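You operate a simulated robot arm through the tools that you are given. There is no shell and no other tool.

Carry out the task below with a simulated robot arm. There is one attempt and no reset: what you move stays moved.

Task
Raise the heads, shut the plain valve and the gate, turn the fizz off and vent it to zero.

The check looks at the end state, three seconds after you hand in, the way a careful person would. Anything else that was tipped, shoved, dropped, spilled or broken makes it a failure.

Robot
A 6-joint arm with a two-finger parallel gripper, fixed in place. Base frame: the origin is at the foot of the arm, x ahead of it, y to its left, z up. Lengths are in m, angles in rad, forces in N, time in s.
Its first joint turns from -2.897 to 2.897 rad. Payload 3.91 kg.
The TCP is the grasp point between the finger pads, 0.03 m short of the fingertips. In the tool frame z runs along the fingers and y along their closing line. Largest opening 0.11 m; finger width 0.02, thickness 0.01; the body of the gripper, 0.048 by 0.112 m, starts 0.055 m behind the TCP.
Orientation is told as [roll, pitch, yaw] about the base's x, y, z axes, in that order, counted from this pose: with the fingers straight down and closing along the base's y, the tool's x points along the base's -x, its y along +y and its z along -z.

Tools
- The arm moves only by the tool arm_command. Its argument "targets" is a list of rows, each a list of 3 entries, a list of its own where there are three numbers: the shift along the base's x, y, z in cm, then the turn, a rotation vector about the base's x, y, z in rad, then the finger opening in cm, from 0 to 11. In form: [[[tx, ty, tz], [rx, ry, rz], fingers], ...]. A call has 1 to 20 rows; each row shifts and turns the commanded pose from where the row before left it. Rows are played at 5 a second. More than 0.05 m and 0.15 rad between two rows, or a gripper value outside its range, and nothing of the call is played. Where a pose cannot be reached the arm comes as near as it can. A force on the tool above 90 N (or 10 N above the force at the start of the call, whichever is more), or a blocked arm, ends the call early, and 0.2 s more pass. The fingers move at their own pace (about 0.153 m/s each) and stop on an object; they squeeze with about 38 N. The grip force told is the motor's: it shows also when the fingers shut on nothing. Time passes only in rows, and 0.2 s behind the last, so rows that do not move let the fingers close. It gives the time, the measured TCP pose, the force on the tool (base axes), the opening and the grip force at its end, in the units of the frame above (readings bear some noise), with the torque about the TCP (base axes, N m) and any sound that the robot's microphone picked up.
- Cameras (640 x 400 px; columns grow to the right, rows downward): "scene" is fixed at [0.0503, -0.5002, 1.3803]; the picture's right is [-0.46, 0.89, 0.00], its down [0.19, 0.10, -0.98] and it looks along [-0.87, -0.45, -0.21] (base axes); focal length 214 px, centre (320, 200). "wrist" rides on the gripper at [0.072, 0.017, -0.103] in the tool frame; the picture's right is [-0.23, 0.97, 0.00], its down [-0.76, -0.18, -0.62] and it looks along [-0.61, -0.14, 0.78] (tool axes); focal length 222 px, centre (320, 200). There is no depth. A picture from a camera that has moved, and an enlarged one, comes with that camera's place and axes in the base frame and with its lens.
- get_image(camera): a new picture of that camera. It takes no simulated time.
- close_up(camera, box): a new picture of the part [left, top, right, bottom] of that camera's present view, enlarged. It takes no simulated time.
- finish_job(): hands the job in; it is judged then, once.

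Nothing tells you positions but the pictures and the camera data. Unless the task says otherwise, let go and move clear before handing in.

The tools are called after "Request:" as a command line: name --argument value ..., lists and objects as JSON in quotes. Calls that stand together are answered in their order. arm_command: Moves the arm, as the interface text tells. Its arguments: {"type":"object","properties":{"targets":{"type":"array","items":{"type":"array"}}},"required":["targets"]} The other tools are called the same way: get_image (camera) takes a picture; close_up (camera, box) takes an enlarged picture of a part of a camera's view; finish_job () hands the job in.

At the start:

```text
t: 0.0
position: [0.4195, -0.3633, 1.4283]
orientation: [-0.003, 0.001, 0.0]
wrist_force: [0.5, 0.0, 0.5]
ft_torque: [-0.02, -0.04, -0.03]
finger_gap: 0.1101
grasp_force: 0.1
```

scene: 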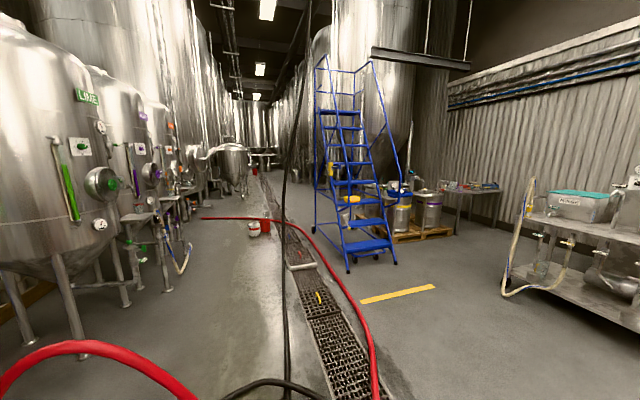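
wrist: 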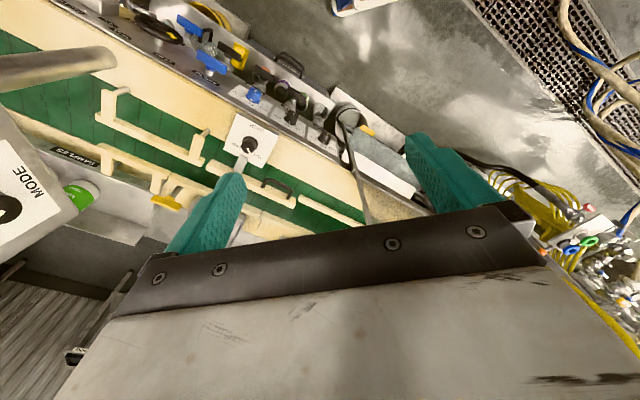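

I see a brewery in the scene camera, which looks away from the work, and in the wrist view a machine with a green panel, handles, a "MODE" box and valves. I'll enlarge parts of both views first.

Request:
close_up --camera "wrist" --box '[0, 0, 320, 200]'

Request:
close_up --camera "wrist" --box '[200, 0, 440, 150]'

Request:
close_up --camera "wrist" --box '[440, 0, 640, 300]'

Request:
close_up --camera "scene" --box '[0, 80, 240, 230]'

Request:
close_up --camera "scene" --box '[400, 140, 640, 340]'

```text
2.00 times, centred on (160, 100) of wrist
camera zoom: at [0.3466, -0.3458, 1.532], right [0.23, 0.97, 0.0], down [0.76, -0.18, 0.62], along [0.61, -0.14, -0.78], focal length 444 px, centre (640, 400)
```

zoom: 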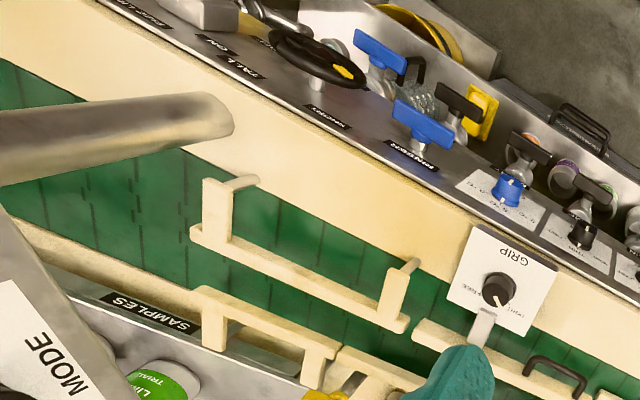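

```text
2.67 times, centred on (320, 75) of wrist
camera zoom: at [0.3466, -0.3458, 1.532], right [0.23, 0.97, 0.0], down [0.76, -0.18, 0.62], along [0.61, -0.14, -0.78], focal length 592 px, centre (320, 533)
```

zoom: 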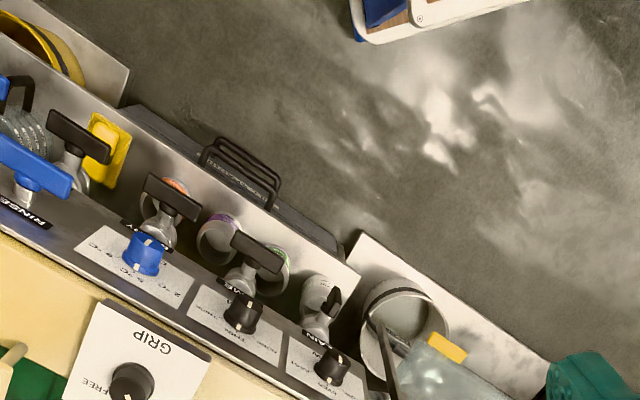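

```text
1.33 times, centred on (540, 150) of wrist
camera zoom: at [0.3466, -0.3458, 1.532], right [0.23, 0.97, 0.0], down [0.76, -0.18, 0.62], along [0.61, -0.14, -0.78], focal length 296 px, centre (27, 267)
```

zoom: 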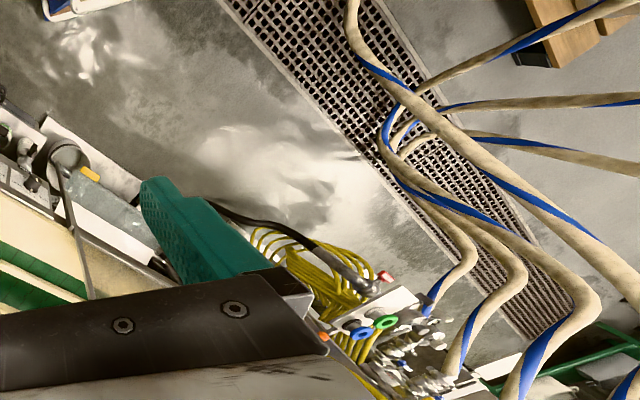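

```text
2.67 times, centred on (120, 155) of scene
camera zoom: at [0.0503, -0.5002, 1.3803], right [-0.46, 0.89, 0.0], down [0.19, 0.1, -0.98], along [-0.87, -0.45, -0.21], focal length 572 px, centre (853, 320)
```

zoom: 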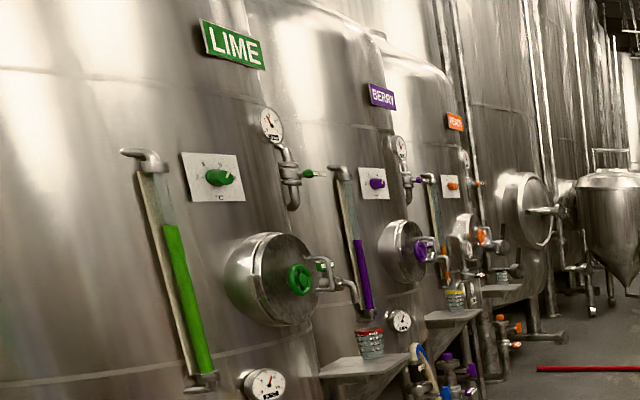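

```text
2.00 times, centred on (520, 240) of scene
camera zoom: at [0.0503, -0.5002, 1.3803], right [-0.46, 0.89, 0.0], down [0.19, 0.1, -0.98], along [-0.87, -0.45, -0.21], focal length 429 px, centre (-80, 120)
```

zoom: 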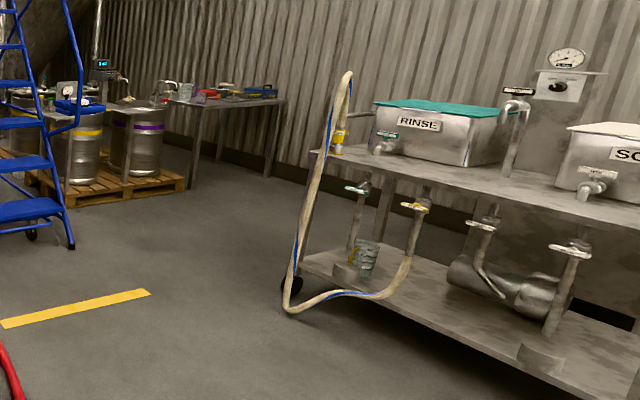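

The wrist camera is mounted upside down and sees a filling line with a valve console, GRIP knob, MODE box and conveyor. I'll yaw the tool in place to look to both sides before touching anything.

Request:
arm_command --targets '[[[0, 0, 0], [0, 0, 0.14], 11], [[0, 0, 0], [0, 0, 0.14], 11], [[0, 0, 0], [0, 0, 0.14], 11], [[0, 0, 0], [0, 0, 0.14], 11]]'

Request:
get_image --camera "wrist"

Request:
arm_command --targets '[[[0, 0, 0], [0, 0, 0.14], 11], [[0, 0, 0], [0, 0, 0.14], 11], [[0, 0, 0], [0, 0, 0.14], 11], [[0, 0, 0], [0, 0, 0.14], 11]]'

Request:
get_image --camera "wrist"

```text
t: 1.0
position: [0.4186, -0.3618, 1.4286]
orientation: [-0.001, 0.0, 0.561]
wrist_force: [0.2, -0.6, -0.1]
ft_torque: [-0.01, 0.0, -0.02]
finger_gap: 0.11
grasp_force: 0.1
```

```text
taken
camera wrist: at [0.3487, -0.387, 1.5318], right [-0.33, 0.95, 0.0], down [0.74, 0.26, 0.62], along [0.59, 0.2, -0.78], focal length 222 px, centre (320, 200)
```

wrist: 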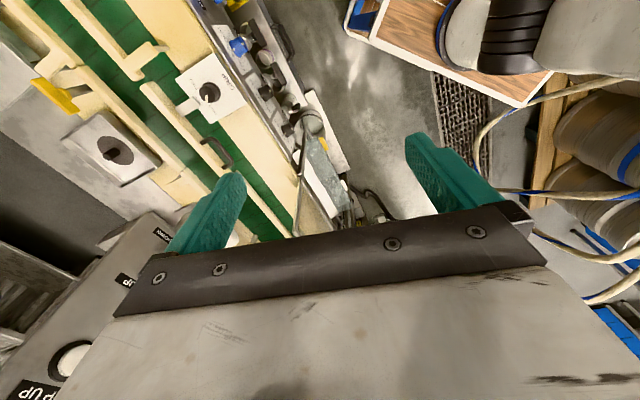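

```text
t: 2.0
position: [0.4191, -0.3634, 1.4297]
orientation: [-0.003, 0.001, 1.12]
wrist_force: [-0.2, -0.6, -0.5]
ft_torque: [0.0, -0.01, -0.03]
finger_gap: 0.11
grasp_force: 0.1
```

```text
taken
camera wrist: at [0.372, -0.4208, 1.5318], right [-0.78, 0.63, 0.0], down [0.49, 0.61, 0.62], along [0.39, 0.48, -0.78], focal length 222 px, centre (320, 200)
```

wrist: 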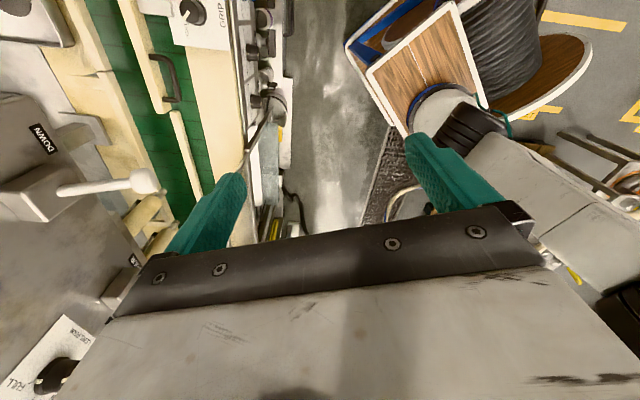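

The robot stands on a wood-topped plinth, and the line runs diagonally past it. A lever marked UP/DOWN and a FULL/… knob show on the left, so I'll enlarge those.

Request:
close_up --camera "wrist" --box '[0, 80, 200, 205]'

Request:
close_up --camera "wrist" --box '[0, 200, 200, 400]'

Request:
close_up --camera "wrist" --box '[160, 0, 320, 250]'

Request:
arm_command --targets '[[[0, 0, 0], [0, 0, -0.14], 11], [[0, 0, 0], [0, 0, -0.14], 11], [[0, 0, 0], [0, 0, -0.14], 11], [[0, 0, 0], [0, 0, -0.14], 11], [[0, 0, 0], [0, 0, -0.14], 11], [[0, 0, 0], [0, 0, -0.14], 11], [[0, 0, 0], [0, 0, -0.14], 11], [[0, 0, 0], [0, 0, -0.14], 11], [[0, 0, 0], [0, 0, -0.14], 11], [[0, 0, 0], [0, 0, -0.14], 11], [[0, 0, 0], [0, 0, -0.14], 11], [[0, 0, 0], [0, 0, -0.14], 11]]'

Request:
get_image --camera "wrist"

```text
3.20 times, centred on (100, 142) of wrist
camera zoom: at [0.372, -0.4208, 1.5318], right [-0.78, 0.63, 0.0], down [0.49, 0.61, 0.62], along [0.39, 0.48, -0.78], focal length 711 px, centre (1024, 384)
```

zoom: 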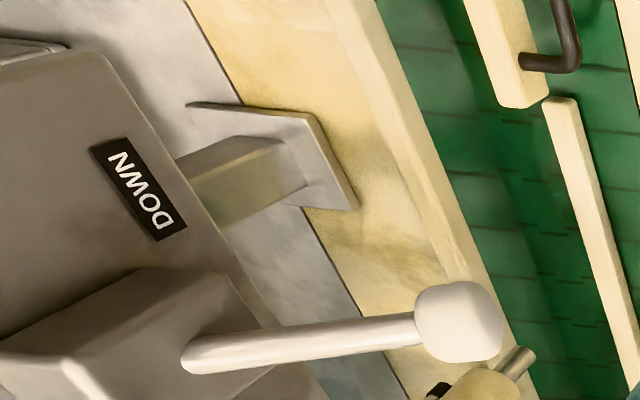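

```text
2.00 times, centred on (100, 300) of wrist
camera zoom: at [0.372, -0.4208, 1.5318], right [-0.78, 0.63, 0.0], down [0.49, 0.61, 0.62], along [0.39, 0.48, -0.78], focal length 444 px, centre (760, 0)
```

zoom: 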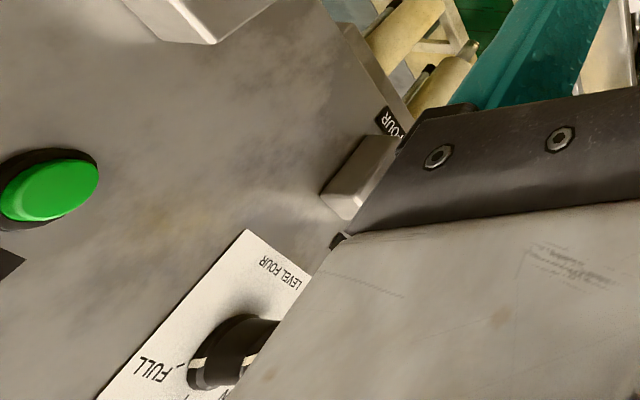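

```text
1.60 times, centred on (240, 125) of wrist
camera zoom: at [0.372, -0.4208, 1.5318], right [-0.78, 0.63, 0.0], down [0.49, 0.61, 0.62], along [0.39, 0.48, -0.78], focal length 355 px, centre (448, 320)
```

zoom: 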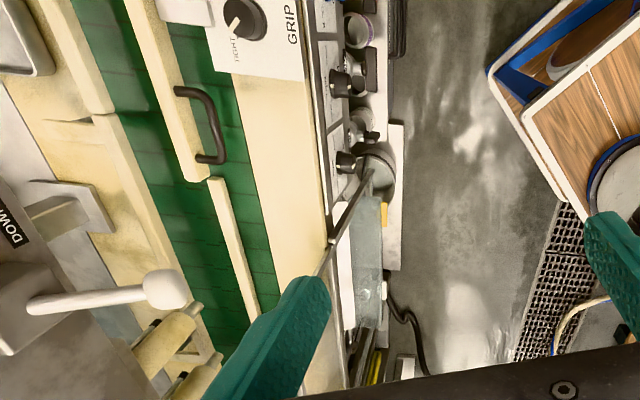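

```text
t: 4.6
position: [0.4186, -0.3632, 1.4277]
orientation: [-0.003, 0.0, -0.564]
wrist_force: [-0.7, -0.4, 0.1]
ft_torque: [-0.01, 0.0, -0.01]
finger_gap: 0.1102
grasp_force: 0.0
```

```text
taken
camera wrist: at [0.3671, -0.3097, 1.5314], right [0.71, 0.7, 0.0], down [0.55, -0.56, 0.62], along [0.44, -0.45, -0.78], focal length 222 px, centre (320, 200)
```

wrist: 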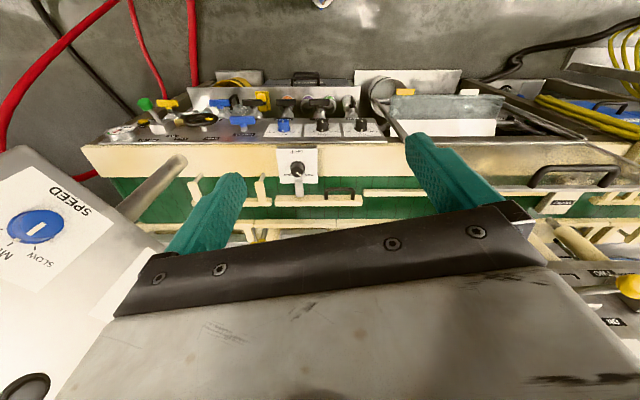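

Now the line is square to the view, running along about (0.71, 0.70), with the control console nearest the robot. I'll enlarge the console.

Request:
close_up --camera "wrist" --box '[80, 60, 240, 160]'

Request:
close_up --camera "wrist" --box '[200, 60, 400, 185]'

Request:
close_up --camera "wrist" --box '[360, 60, 640, 235]'

Request:
close_up --camera "wrist" --box '[480, 180, 640, 360]'

Request:
close_up --camera "wrist" --box '[0, 120, 200, 400]'

```text
4.00 times, centred on (160, 110) of wrist
camera zoom: at [0.3671, -0.3097, 1.5314], right [0.71, 0.7, 0.0], down [0.55, -0.56, 0.62], along [0.44, -0.45, -0.78], focal length 888 px, centre (960, 560)
```

zoom: 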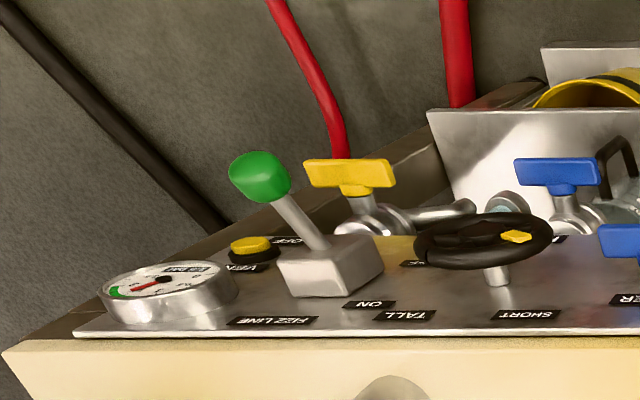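

```text
3.20 times, centred on (300, 122) of wrist
camera zoom: at [0.3671, -0.3097, 1.5314], right [0.71, 0.7, 0.0], down [0.55, -0.56, 0.62], along [0.44, -0.45, -0.78], focal length 711 px, centre (384, 448)
```

zoom: 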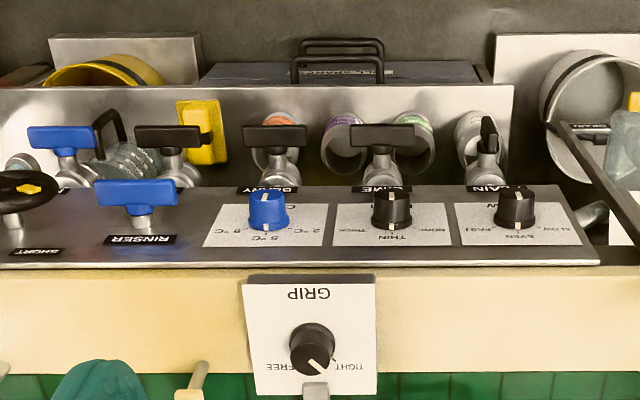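

```text
2.29 times, centred on (500, 148) of wrist
camera zoom: at [0.3671, -0.3097, 1.5314], right [0.71, 0.7, 0.0], down [0.55, -0.56, 0.62], along [0.44, -0.45, -0.78], focal length 508 px, centre (-91, 320)
```

zoom: 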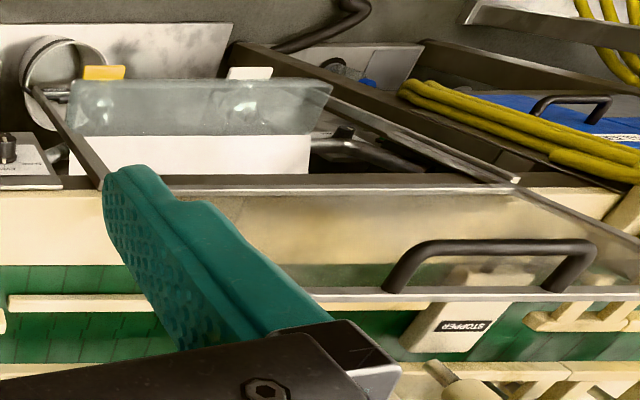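

```text
2.22 times, centred on (560, 270) of wrist
camera zoom: at [0.3671, -0.3097, 1.5314], right [0.71, 0.7, 0.0], down [0.55, -0.56, 0.62], along [0.44, -0.45, -0.78], focal length 494 px, centre (-213, 44)
```

zoom: 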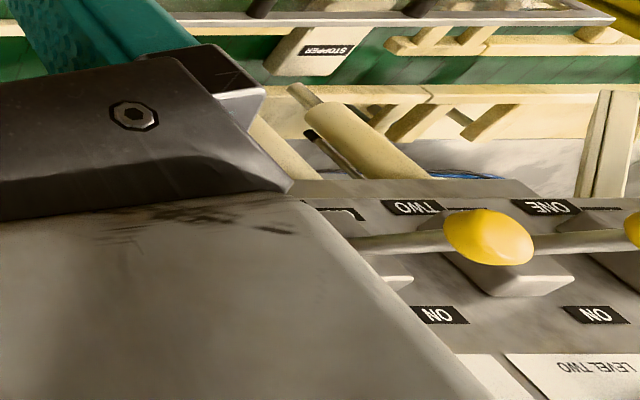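

```text
1.43 times, centred on (100, 260) of wrist
camera zoom: at [0.3671, -0.3097, 1.5314], right [0.71, 0.7, 0.0], down [0.55, -0.56, 0.62], along [0.44, -0.45, -0.78], focal length 317 px, centre (634, 114)
```

zoom: 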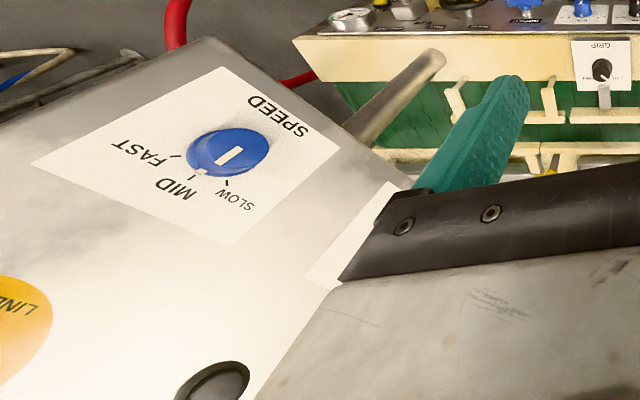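

The console carries the FIZZ LINE gauge, green ON/OFF lever, VENT button, handwheel, RINSER, and the BERRY, LIME and PLAIN taps. On the right is a filler box with an UP/DOWN lever. I'll tilt the tool up to look straight ahead at the line.

Request:
arm_command --targets '[[[0, 0, 1], [-0.1, -0.1, 0], 11], [[0, 0, 1], [-0.1, -0.1, 0], 11], [[0, 0, 1], [-0.1, -0.1, 0], 11], [[0, 0, 1], [-0.1, -0.1, 0], 11]]'

Request:
get_image --camera "wrist"

```text
t: 5.6
position: [0.4203, -0.3632, 1.4691]
orientation: [-0.139, -0.551, -0.522]
wrist_force: [0.2, 0.0, -0.5]
ft_torque: [0.03, 0.0, 0.04]
finger_gap: 0.1101
grasp_force: 0.0
```

```text
taken
camera wrist: at [0.3369, -0.2787, 1.5153], right [0.71, 0.7, 0.0], down [0.23, -0.23, 0.95], along [0.67, -0.67, -0.32], focal length 222 px, centre (320, 200)
```

wrist: 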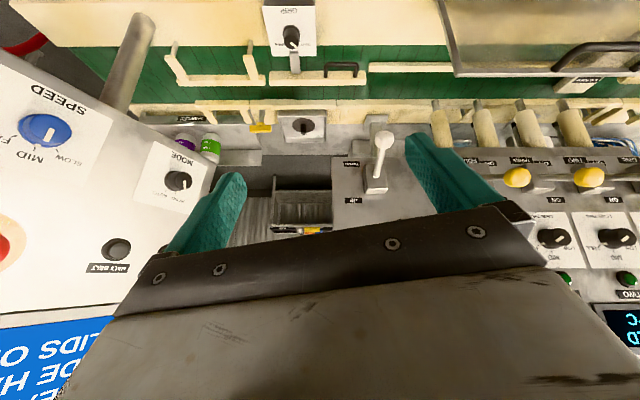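

Now I can see the filler front: a white lever labelled DOWN/UP, four nozzles, yellow head levers and level knobs, plus the MODE/SPEED box. I'll enlarge these.

Request:
close_up --camera "wrist" --box '[320, 80, 480, 220]'

Request:
close_up --camera "wrist" --box '[420, 80, 640, 220]'

Request:
close_up --camera "wrist" --box '[480, 180, 640, 360]'

Request:
close_up --camera "wrist" --box '[120, 80, 360, 240]'

Request:
close_up --camera "wrist" --box '[0, 80, 200, 400]'

Request:
close_up --camera "wrist" --box '[100, 0, 400, 110]'

```text
2.86 times, centred on (400, 150) of wrist
camera zoom: at [0.3369, -0.2787, 1.5153], right [0.71, 0.7, 0.0], down [0.23, -0.23, 0.95], along [0.67, -0.67, -0.32], focal length 635 px, centre (91, 343)
```

zoom: 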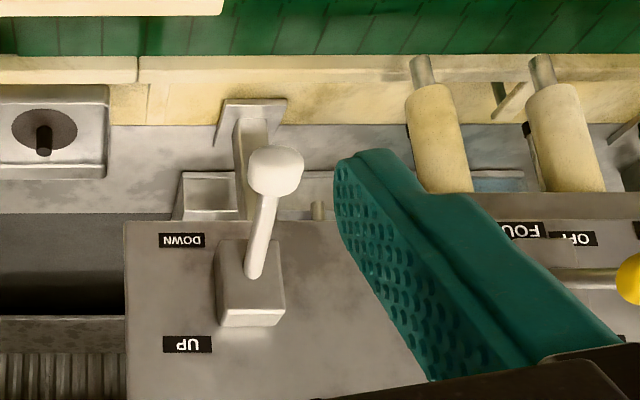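

```text
2.86 times, centred on (530, 150) of wrist
camera zoom: at [0.3369, -0.2787, 1.5153], right [0.71, 0.7, 0.0], down [0.23, -0.23, 0.95], along [0.67, -0.67, -0.32], focal length 635 px, centre (-280, 343)
```

zoom: 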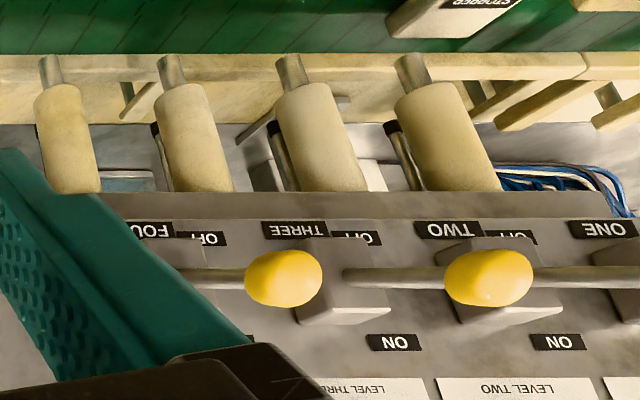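

```text
2.22 times, centred on (560, 270) of wrist
camera zoom: at [0.3369, -0.2787, 1.5153], right [0.71, 0.7, 0.0], down [0.23, -0.23, 0.95], along [0.67, -0.67, -0.32], focal length 494 px, centre (-213, 44)
```

zoom: 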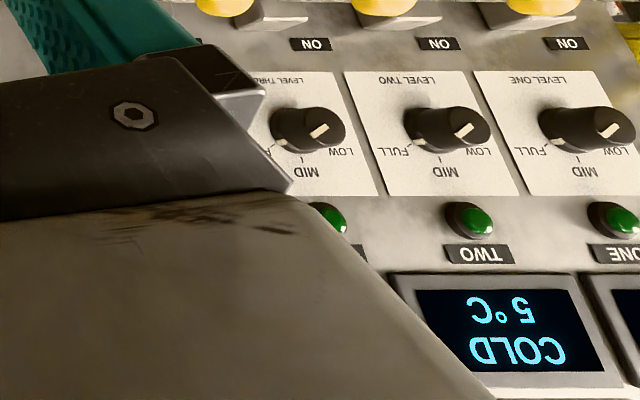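

```text
2.50 times, centred on (240, 160) of wrist
camera zoom: at [0.3369, -0.2787, 1.5153], right [0.71, 0.7, 0.0], down [0.23, -0.23, 0.95], along [0.67, -0.67, -0.32], focal length 555 px, centre (520, 300)
```

zoom: 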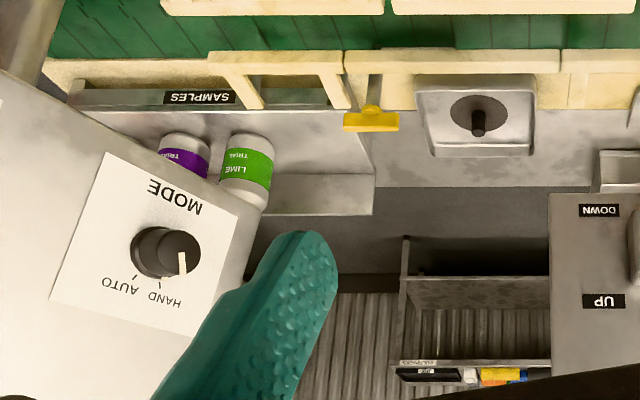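

```text
1.25 times, centred on (100, 240) of wrist
camera zoom: at [0.3369, -0.2787, 1.5153], right [0.71, 0.7, 0.0], down [0.23, -0.23, 0.95], along [0.67, -0.67, -0.32], focal length 278 px, centre (595, 150)
```

zoom: 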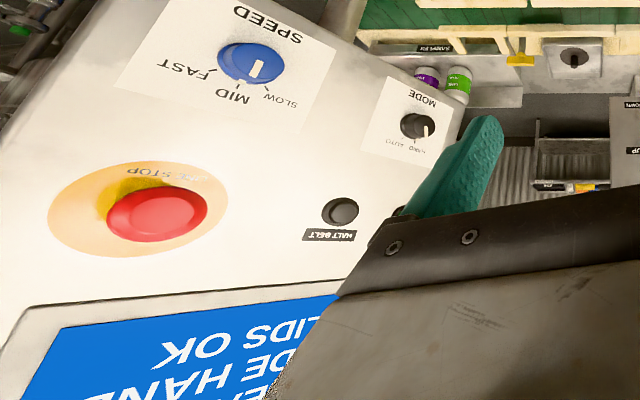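

```text
2.13 times, centred on (250, 55) of wrist
camera zoom: at [0.3369, -0.2787, 1.5153], right [0.71, 0.7, 0.0], down [0.23, -0.23, 0.95], along [0.67, -0.67, -0.32], focal length 474 px, centre (469, 509)
```

zoom: 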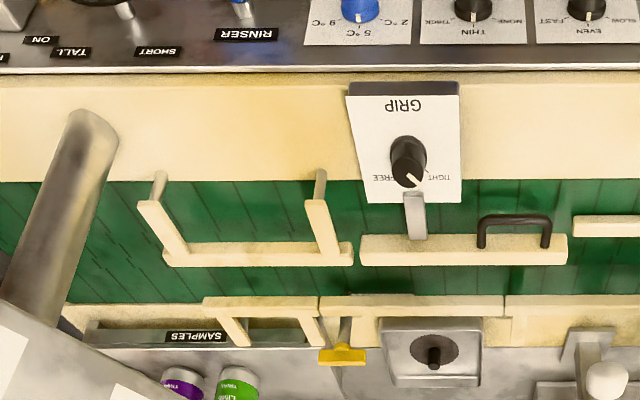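

The heads lever sits in the DOWN position, with its ball near (0.655, -0.442, 1.286), and UP is above it. I still need to find the gate, so I'll shift along the line to view the right-hand part.

Request:
arm_command --targets '[[[2.8, 2.8, 0.5], [0, 0, 0], 11], [[2.8, 2.8, 0.5], [0, 0, 0], 11], [[2.8, 2.8, 0], [0, 0, 0], 11], [[2.8, 2.8, 0], [0, 0, 0], 11], [[2.8, 2.8, 0], [0, 0, 0], 11], [[2.8, 2.8, 0], [0, 0, 0], 11]]'

Request:
get_image --camera "wrist"

```text
t: 7.0
position: [0.5871, -0.1949, 1.4789]
orientation: [-0.141, -0.552, -0.522]
wrist_force: [-0.4, -0.1, 0.7]
ft_torque: [0.02, 0.0, -0.03]
finger_gap: 0.11
grasp_force: 0.0
```

```text
taken
camera wrist: at [0.5042, -0.1103, 1.5266], right [0.71, 0.7, 0.0], down [0.23, -0.23, 0.95], along [0.67, -0.67, -0.32], focal length 222 px, centre (320, 200)
```

wrist: 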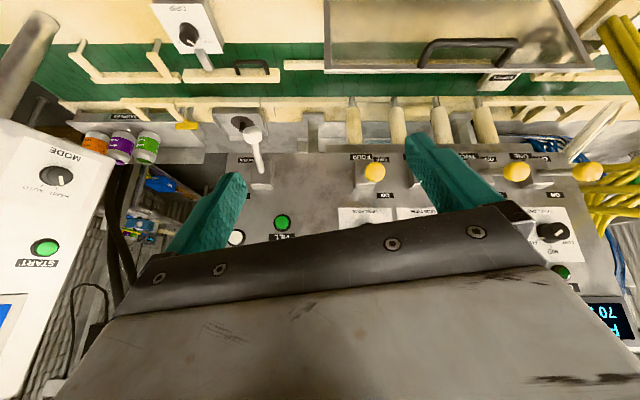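

Request:
close_up --camera "wrist" --box '[300, 0, 640, 200]'

Request:
close_up --camera "wrist" --box '[420, 40, 640, 180]'

Request:
close_up --camera "wrist" --box '[200, 100, 440, 260]'

Request:
close_up --camera "wrist" --box '[0, 0, 300, 180]'

Request:
close_up --camera "wrist" --box '[500, 130, 640, 360]'

```text
1.88 times, centred on (470, 100) of wrist
camera zoom: at [0.5042, -0.1103, 1.5266], right [0.71, 0.7, 0.0], down [0.23, -0.23, 0.95], along [0.67, -0.67, -0.32], focal length 418 px, centre (38, 388)
```

zoom: 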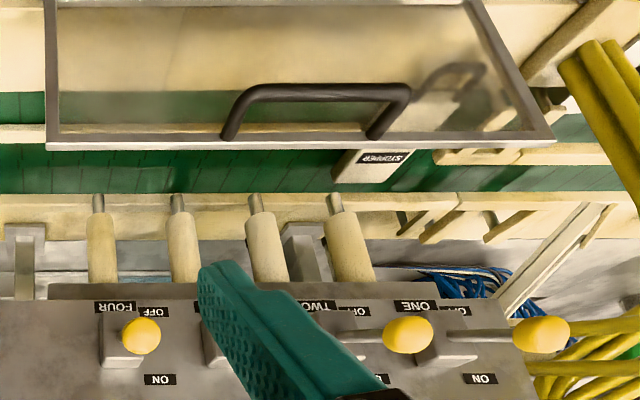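

```text
2.86 times, centred on (530, 110) of wrist
camera zoom: at [0.5042, -0.1103, 1.5266], right [0.71, 0.7, 0.0], down [0.23, -0.23, 0.95], along [0.67, -0.67, -0.32], focal length 635 px, centre (-280, 457)
```

zoom: 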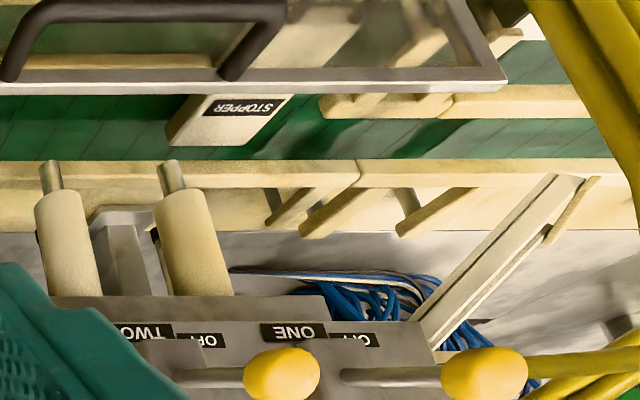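

```text
2.50 times, centred on (320, 180) of wrist
camera zoom: at [0.5042, -0.1103, 1.5266], right [0.71, 0.7, 0.0], down [0.23, -0.23, 0.95], along [0.67, -0.67, -0.32], focal length 555 px, centre (320, 250)
```

zoom: 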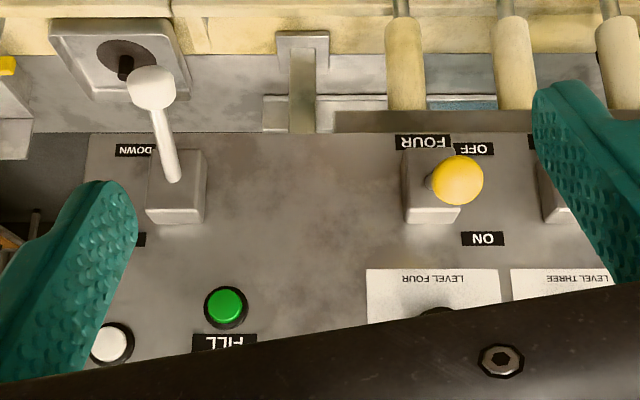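

```text
2.13 times, centred on (150, 90) of wrist
camera zoom: at [0.5042, -0.1103, 1.5266], right [0.71, 0.7, 0.0], down [0.23, -0.23, 0.95], along [0.67, -0.67, -0.32], focal length 474 px, centre (683, 435)
```

zoom: 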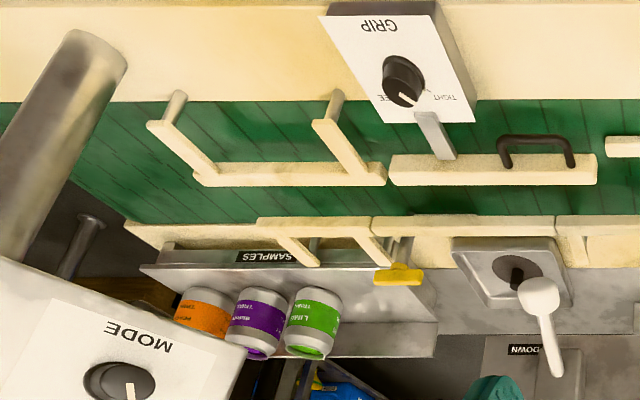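

```text
1.74 times, centred on (570, 245) of wrist
camera zoom: at [0.5042, -0.1103, 1.5266], right [0.71, 0.7, 0.0], down [0.23, -0.23, 0.95], along [0.67, -0.67, -0.32], focal length 386 px, centre (-115, 122)
```

zoom: 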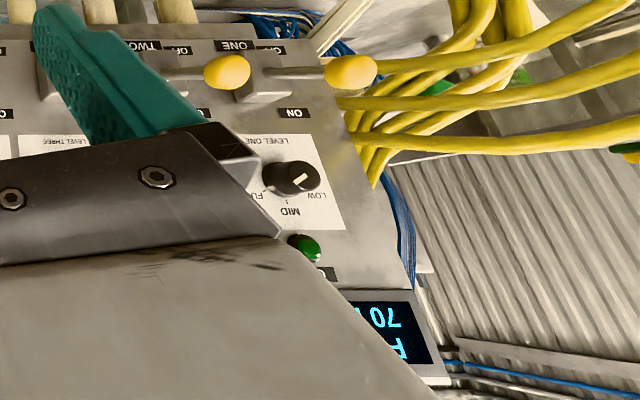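

The stopper, heads and SAMPLES area with a yellow T-handle are visible, but the console labels are not clear yet. I'll straighten the tool and move back left to look down on the console, staying clear of the MODE cabinet.

Request:
arm_command --targets '[[[-3.5, -2.7, 0], [0.1, 0.1, 0], 11], [[-3.5, -2.7, 0], [0.1, 0.1, 0], 11], [[-3.5, -2.7, 0], [0.1, 0.1, 0], 11], [[-3.5, -2.7, 0], [0.1, 0.1, 0], 11], [[-3.5, -2.7, 0], [0, 0, -0.1], 11], [[-3.5, -2.7, 0], [0, 0, -0.12], 11], [[-3.5, -2.7, -1], [0, 0, 0], 11], [[-3.5, -2.7, -2], [0, 0, 0], 11], [[-3.0, -2.5, -2], [0, 0, 0], 11], [[-3.0, -2.4, -2], [0, 0, 0], 11]]'

Request:
get_image --camera "wrist"

```text
t: 9.2
position: [0.2457, -0.4587, 1.4]
orientation: [-0.001, 0.001, -0.78]
wrist_force: [-0.3, 0.1, 0.4]
ft_torque: [-0.02, 0.0, 0.0]
finger_gap: 0.11
grasp_force: 0.2
out of reach, approached as far as the arm can: row 4
```

```text
taken
camera wrist: at [0.206, -0.396, 1.5036], right [0.85, 0.53, 0.0], down [0.42, -0.66, 0.62], along [0.33, -0.53, -0.78], focal length 222 px, centre (320, 200)
```

wrist: 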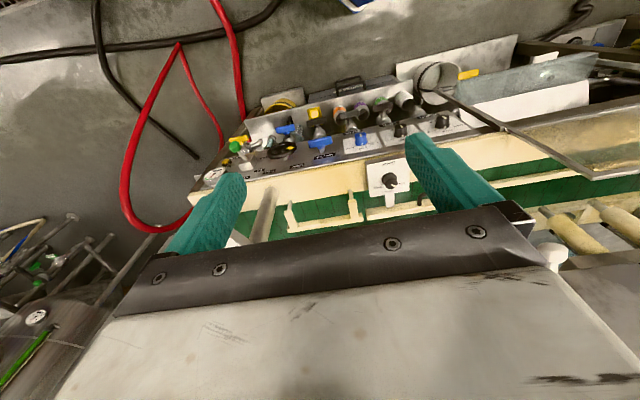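

The console is now in view between the fingers, so I'll enlarge it.

Request:
close_up --camera "wrist" --box '[190, 95, 350, 195]'

Request:
close_up --camera "wrist" --box '[320, 60, 500, 210]'

Request:
close_up --camera "wrist" --box '[200, 120, 280, 190]'

Request:
close_up --camera "wrist" --box '[0, 180, 200, 400]'

```text
4.00 times, centred on (270, 145) of wrist
camera zoom: at [0.206, -0.396, 1.5036], right [0.85, 0.53, 0.0], down [0.42, -0.66, 0.62], along [0.33, -0.53, -0.78], focal length 888 px, centre (520, 420)
```

zoom: 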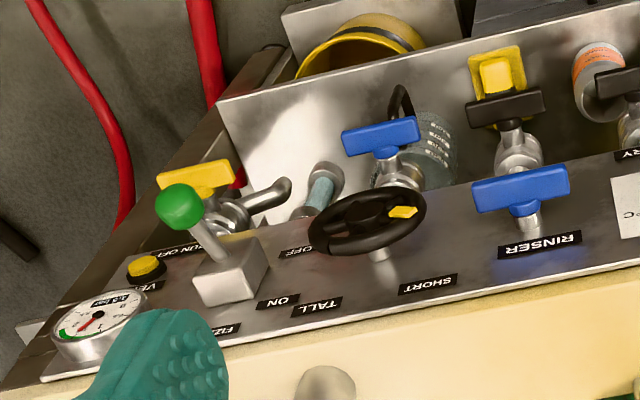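

```text
2.67 times, centred on (410, 135) of wrist
camera zoom: at [0.206, -0.396, 1.5036], right [0.85, 0.53, 0.0], down [0.42, -0.66, 0.62], along [0.33, -0.53, -0.78], focal length 592 px, centre (80, 373)
```

zoom: 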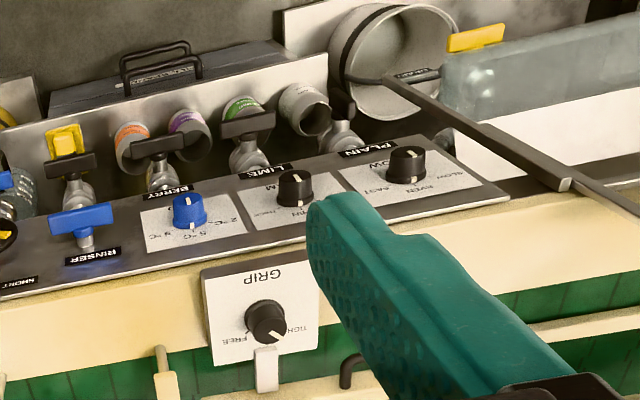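

```text
5.71 times, centred on (240, 155) of wrist
camera zoom: at [0.206, -0.396, 1.5036], right [0.85, 0.53, 0.0], down [0.42, -0.66, 0.62], along [0.33, -0.53, -0.78], focal length 1269 px, centre (777, 457)
```

zoom: 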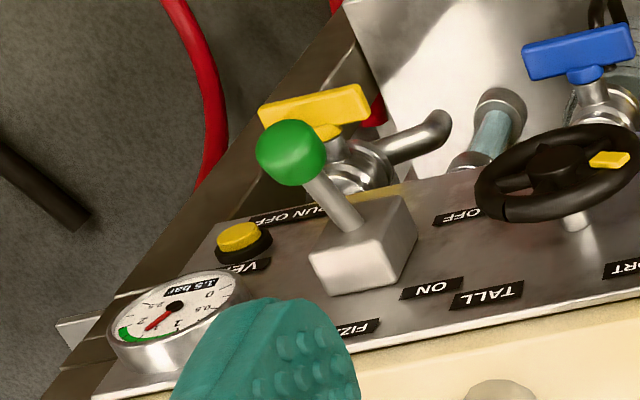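

```text
1.82 times, centred on (100, 290) of wrist
camera zoom: at [0.206, -0.396, 1.5036], right [0.85, 0.53, 0.0], down [0.42, -0.66, 0.62], along [0.33, -0.53, -0.78], focal length 404 px, centre (720, 36)
```

zoom: 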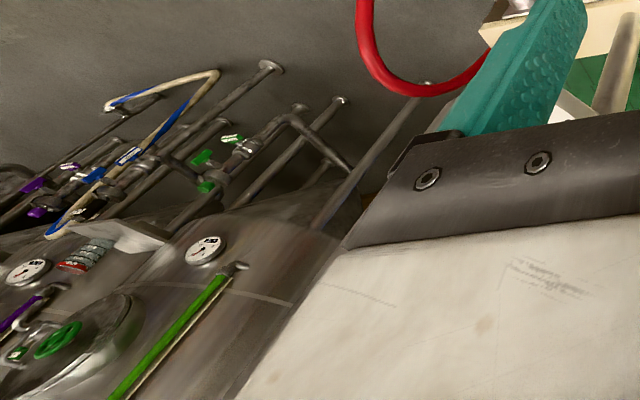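

The FIZZ gauge, VENT button, fizz lever and taps are clear, and the PLAIN handle is turned a different way from BERRY and LIME. I'll look at the fizz gauge and lever more closely, then shift for a clearer view of them.

Request:
close_up --camera "wrist" --box '[205, 155, 245, 190]'

Request:
close_up --camera "wrist" --box '[380, 80, 440, 130]'

Request:
arm_command --targets '[[[-2, -2, -2], [0, 0, 0.1], 11], [[-2, -2, -3], [0, 0, 0.12], 11], [[-2, -2, -3], [0, 0, 0], 11]]'

Request:
get_image --camera "wrist"

```text
11.43 times, centred on (225, 172) of wrist
camera zoom: at [0.206, -0.396, 1.5036], right [0.85, 0.53, 0.0], down [0.42, -0.66, 0.62], along [0.33, -0.53, -0.78], focal length 2538 px, centre (1406, 514)
```

zoom: 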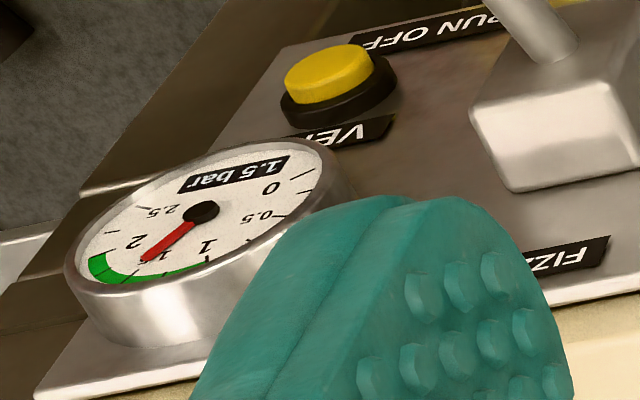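

```text
8.00 times, centred on (410, 105) of wrist
camera zoom: at [0.206, -0.396, 1.5036], right [0.85, 0.53, 0.0], down [0.42, -0.66, 0.62], along [0.33, -0.53, -0.78], focal length 1777 px, centre (-400, 960)
```

zoom: 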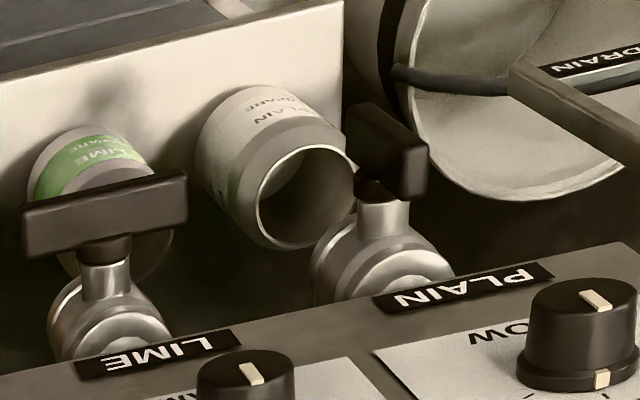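

```text
t: 10.0
position: [0.1845, -0.519, 1.3193]
orientation: [-0.002, 0.0, -0.559]
wrist_force: [0.5, 0.3, 0.1]
ft_torque: [-0.04, 0.02, 0.02]
finger_gap: 0.1101
grasp_force: 0.1
```

```text
taken
camera wrist: at [0.133, -0.4664, 1.4217], right [0.71, 0.7, 0.0], down [0.55, -0.55, 0.62], along [0.44, -0.44, -0.78], focal length 222 px, centre (320, 200)
```

wrist: 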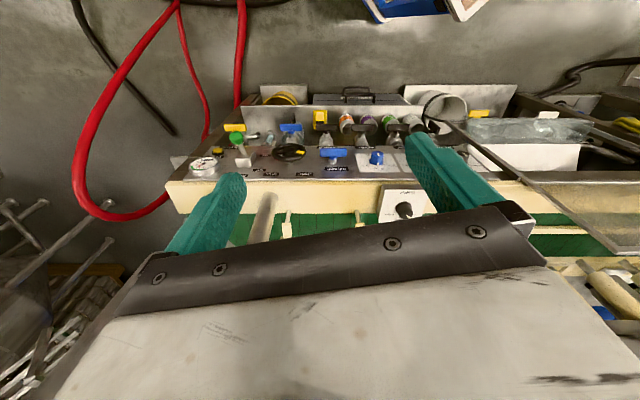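

The fizz gauge reads about 1.5 bar, so the line is under pressure. I'll enlarge the fizz lever and its ON/OFF labels from here.

Request:
close_up --camera "wrist" --box '[185, 110, 275, 185]'

Request:
close_up --camera "wrist" --box '[260, 100, 360, 180]'

Request:
close_up --camera "wrist" --box '[360, 90, 520, 220]'

```text
5.33 times, centred on (230, 148) of wrist
camera zoom: at [0.133, -0.4664, 1.4217], right [0.71, 0.7, 0.0], down [0.55, -0.55, 0.62], along [0.44, -0.44, -0.78], focal length 1185 px, centre (800, 480)
```

zoom: 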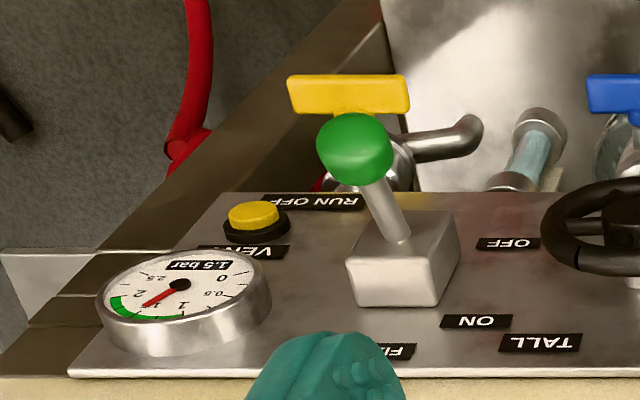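

```text
5.00 times, centred on (310, 140) of wrist
camera zoom: at [0.133, -0.4664, 1.4217], right [0.71, 0.7, 0.0], down [0.55, -0.55, 0.62], along [0.44, -0.44, -0.78], focal length 1111 px, centre (370, 500)
```

zoom: 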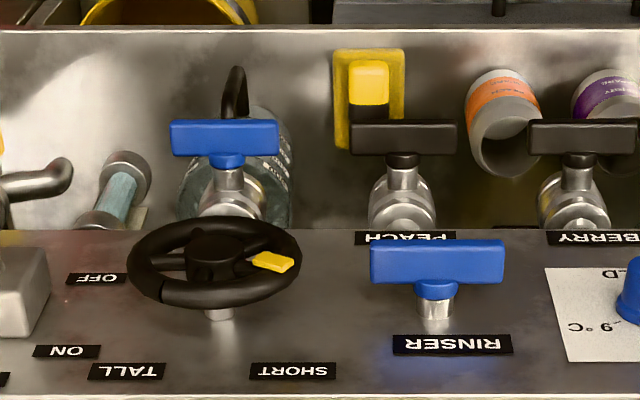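

```text
3.08 times, centred on (440, 155) of wrist
camera zoom: at [0.133, -0.4664, 1.4217], right [0.71, 0.7, 0.0], down [0.55, -0.55, 0.62], along [0.44, -0.44, -0.78], focal length 684 px, centre (-49, 338)
```

zoom: 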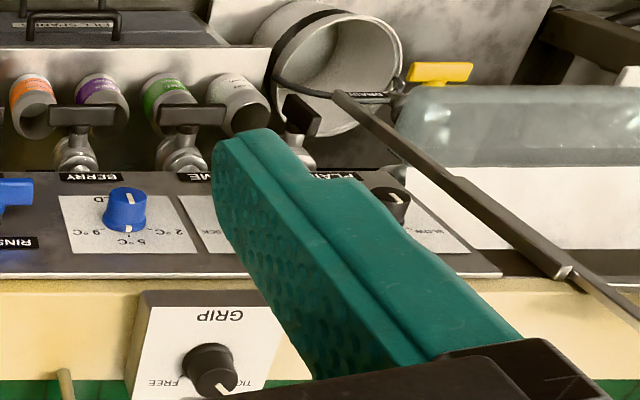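

The fizz controls are on a near-vertical front panel around z = 0.85–0.9 and the taps are lower, at z ≈ 0.65. The yellow T-handle by SAMPLES is at about z = 1.07, and it is a candidate for the gate. I'll get a closer look at the belt area.

Request:
arm_command --targets '[[[4.2, 2.4, -1], [-0.1, -0.1, 0], 11], [[4.2, 2.4, -1], [-0.1, -0.1, 0], 11], [[4.2, 2.4, -1], [-0.1, -0.1, 0], 11], [[4.2, 2.4, -1], [-0.1, -0.1, 0], 11]]'

Request:
get_image --camera "wrist"

Request:
close_up --camera "wrist" --box '[200, 60, 400, 200]'

```text
t: 11.0
position: [0.3544, -0.4234, 1.2755]
orientation: [-0.143, -0.552, -0.522]
wrist_force: [0.7, -0.2, -0.5]
ft_torque: [0.01, -0.02, 0.03]
finger_gap: 0.11
grasp_force: 0.1
```

```text
taken
camera wrist: at [0.271, -0.339, 1.3217], right [0.71, 0.7, 0.0], down [0.23, -0.23, 0.95], along [0.67, -0.67, -0.32], focal length 222 px, centre (320, 200)
```

wrist: 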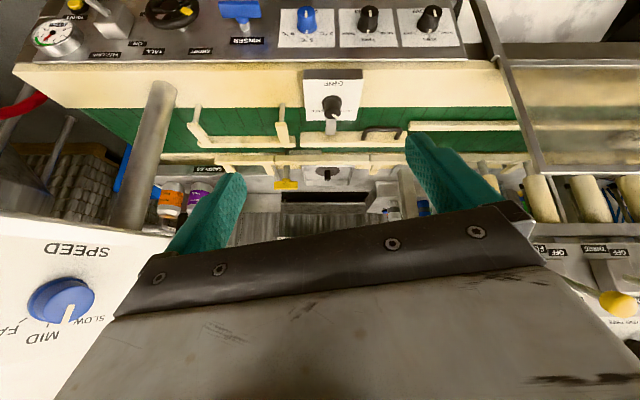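

```text
2.86 times, centred on (300, 130) of wrist
camera zoom: at [0.271, -0.339, 1.3217], right [0.71, 0.7, 0.0], down [0.23, -0.23, 0.95], along [0.67, -0.67, -0.32], focal length 635 px, centre (377, 400)
```

zoom: 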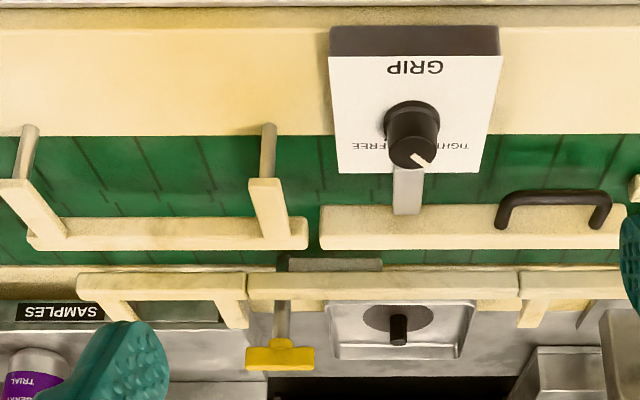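

This closer view shows the yellow T-handle on a vertical spindle carrying a grey paddle that lies along the lane, so this looks like the gate standing open. I'll enlarge it and look for labels.

Request:
close_up --camera "wrist" --box '[250, 125, 340, 200]'

Request:
close_up --camera "wrist" --box '[140, 140, 260, 240]'

Request:
close_up --camera "wrist" --box '[0, 0, 200, 120]'

Request:
close_up --camera "wrist" --box '[440, 0, 640, 300]'

```text
5.33 times, centred on (295, 162) of wrist
camera zoom: at [0.271, -0.339, 1.3217], right [0.71, 0.7, 0.0], down [0.23, -0.23, 0.95], along [0.67, -0.67, -0.32], focal length 1185 px, centre (453, 400)
```

zoom: 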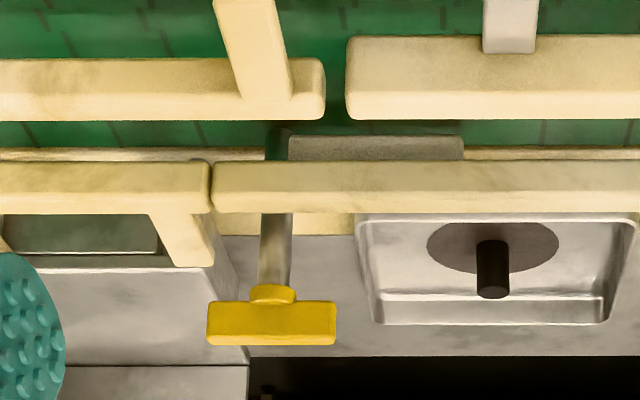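

```text
4.00 times, centred on (200, 190) of wrist
camera zoom: at [0.271, -0.339, 1.3217], right [0.71, 0.7, 0.0], down [0.23, -0.23, 0.95], along [0.67, -0.67, -0.32], focal length 888 px, centre (800, 240)
```

zoom: 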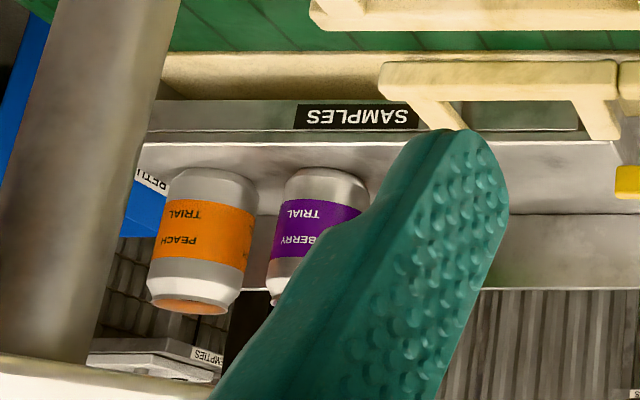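

```text
3.20 times, centred on (100, 60) of wrist
camera zoom: at [0.271, -0.339, 1.3217], right [0.71, 0.7, 0.0], down [0.23, -0.23, 0.95], along [0.67, -0.67, -0.32], focal length 711 px, centre (1024, 648)
```

zoom: 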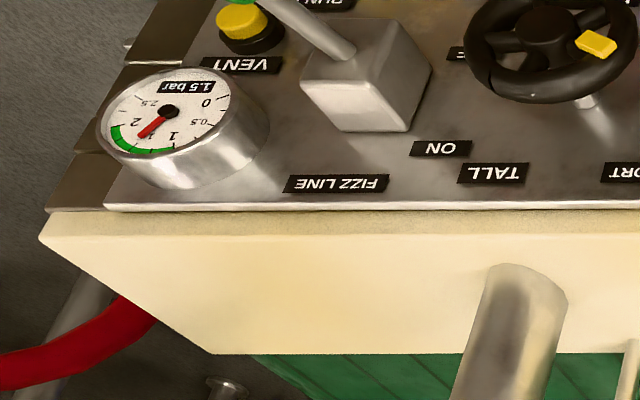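

```text
1.33 times, centred on (540, 150) of wrist
camera zoom: at [0.271, -0.339, 1.3217], right [0.71, 0.7, 0.0], down [0.23, -0.23, 0.95], along [0.67, -0.67, -0.32], focal length 296 px, centre (27, 267)
```

zoom: 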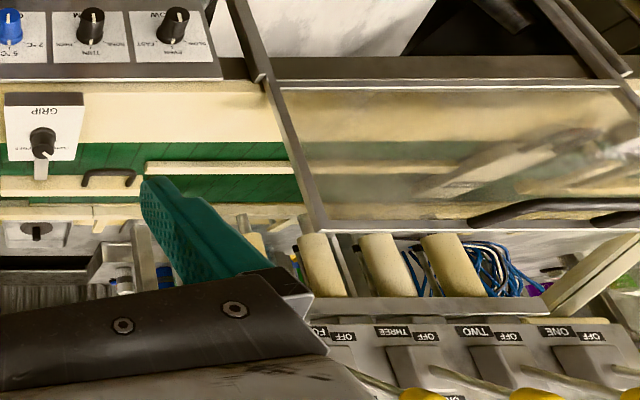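

I take the gate to be the yellow T-handle at about (0.626, -0.835, 1.07). I'll start with the heads lever: square the gripper to the line, tilt it forward and move to a pre-grasp spot in front of the white ball.

Request:
arm_command --targets '[[[3.2, 1.6, 1.4], [0.0427, -0.0427, -0.095], 11], [[3.2, 1.6, 1.4], [0.0427, -0.0427, -0.095], 11], [[3.2, 1.6, 1.4], [-0.1, -0.1, 0], 11], [[3.2, 1.6, 1.4], [-0.1, -0.1, 0], 11], [[3.2, 1.6, 1.4], [-0.1, -0.1, 0], 11], [[3.3, 1.5, 1.5], [-0.08, -0.08, 0], 11]]'

Request:
get_image --camera "wrist"

```text
t: 12.4
position: [0.5514, -0.3301, 1.3591]
orientation: [0.001, -1.095, -0.785]
wrist_force: [0.4, 0.8, 0.2]
ft_torque: [-0.01, 0.0, 0.03]
finger_gap: 0.11
grasp_force: 0.1
```

```text
taken
camera wrist: at [0.4741, -0.23, 1.3413], right [0.76, 0.61, 0.2], down [-0.27, 0.02, 0.96], along [0.59, -0.79, 0.18], focal length 222 px, centre (320, 200)
```

wrist: 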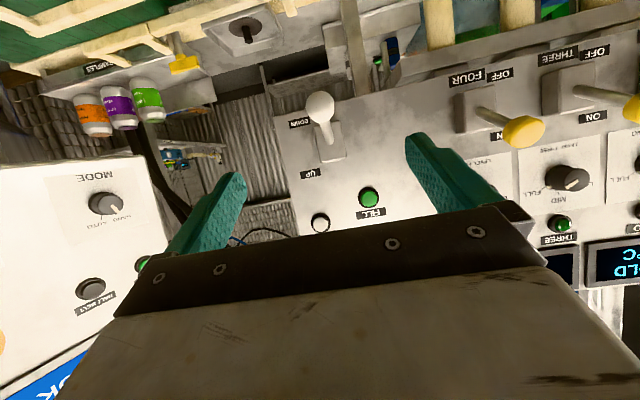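

The ball sits right on the gripper's approach line, about 15 cm ahead along the tool axis. I'll approach and close on it.

Request:
arm_command --targets '[[[2.65, -2.65, -1.9], [0, 0, 0], 11], [[2.65, -2.65, -1.9], [0, 0, 0], 11], [[2.65, -2.65, -1.9], [0, 0, 0], 11], [[2.65, -2.65, -1.9], [0, 0, 0], 11]]'

Request:
get_image --camera "wrist"

```text
t: 13.4
position: [0.6555, -0.4346, 1.287]
orientation: [-0.001, -1.104, -0.785]
wrist_force: [-0.4, 1.1, 0.4]
ft_torque: [0.03, 0.01, 0.0]
finger_gap: 0.1098
grasp_force: 0.0
```

```text
taken
camera wrist: at [0.5788, -0.3335, 1.2693], right [0.76, 0.62, 0.2], down [-0.28, 0.03, 0.96], along [0.59, -0.79, 0.19], focal length 222 px, centre (320, 200)
```

wrist: 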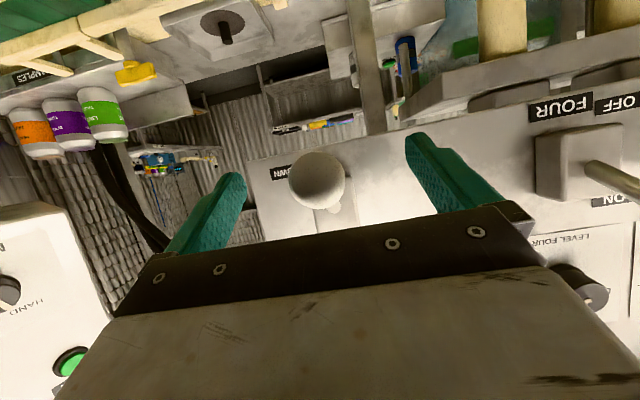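

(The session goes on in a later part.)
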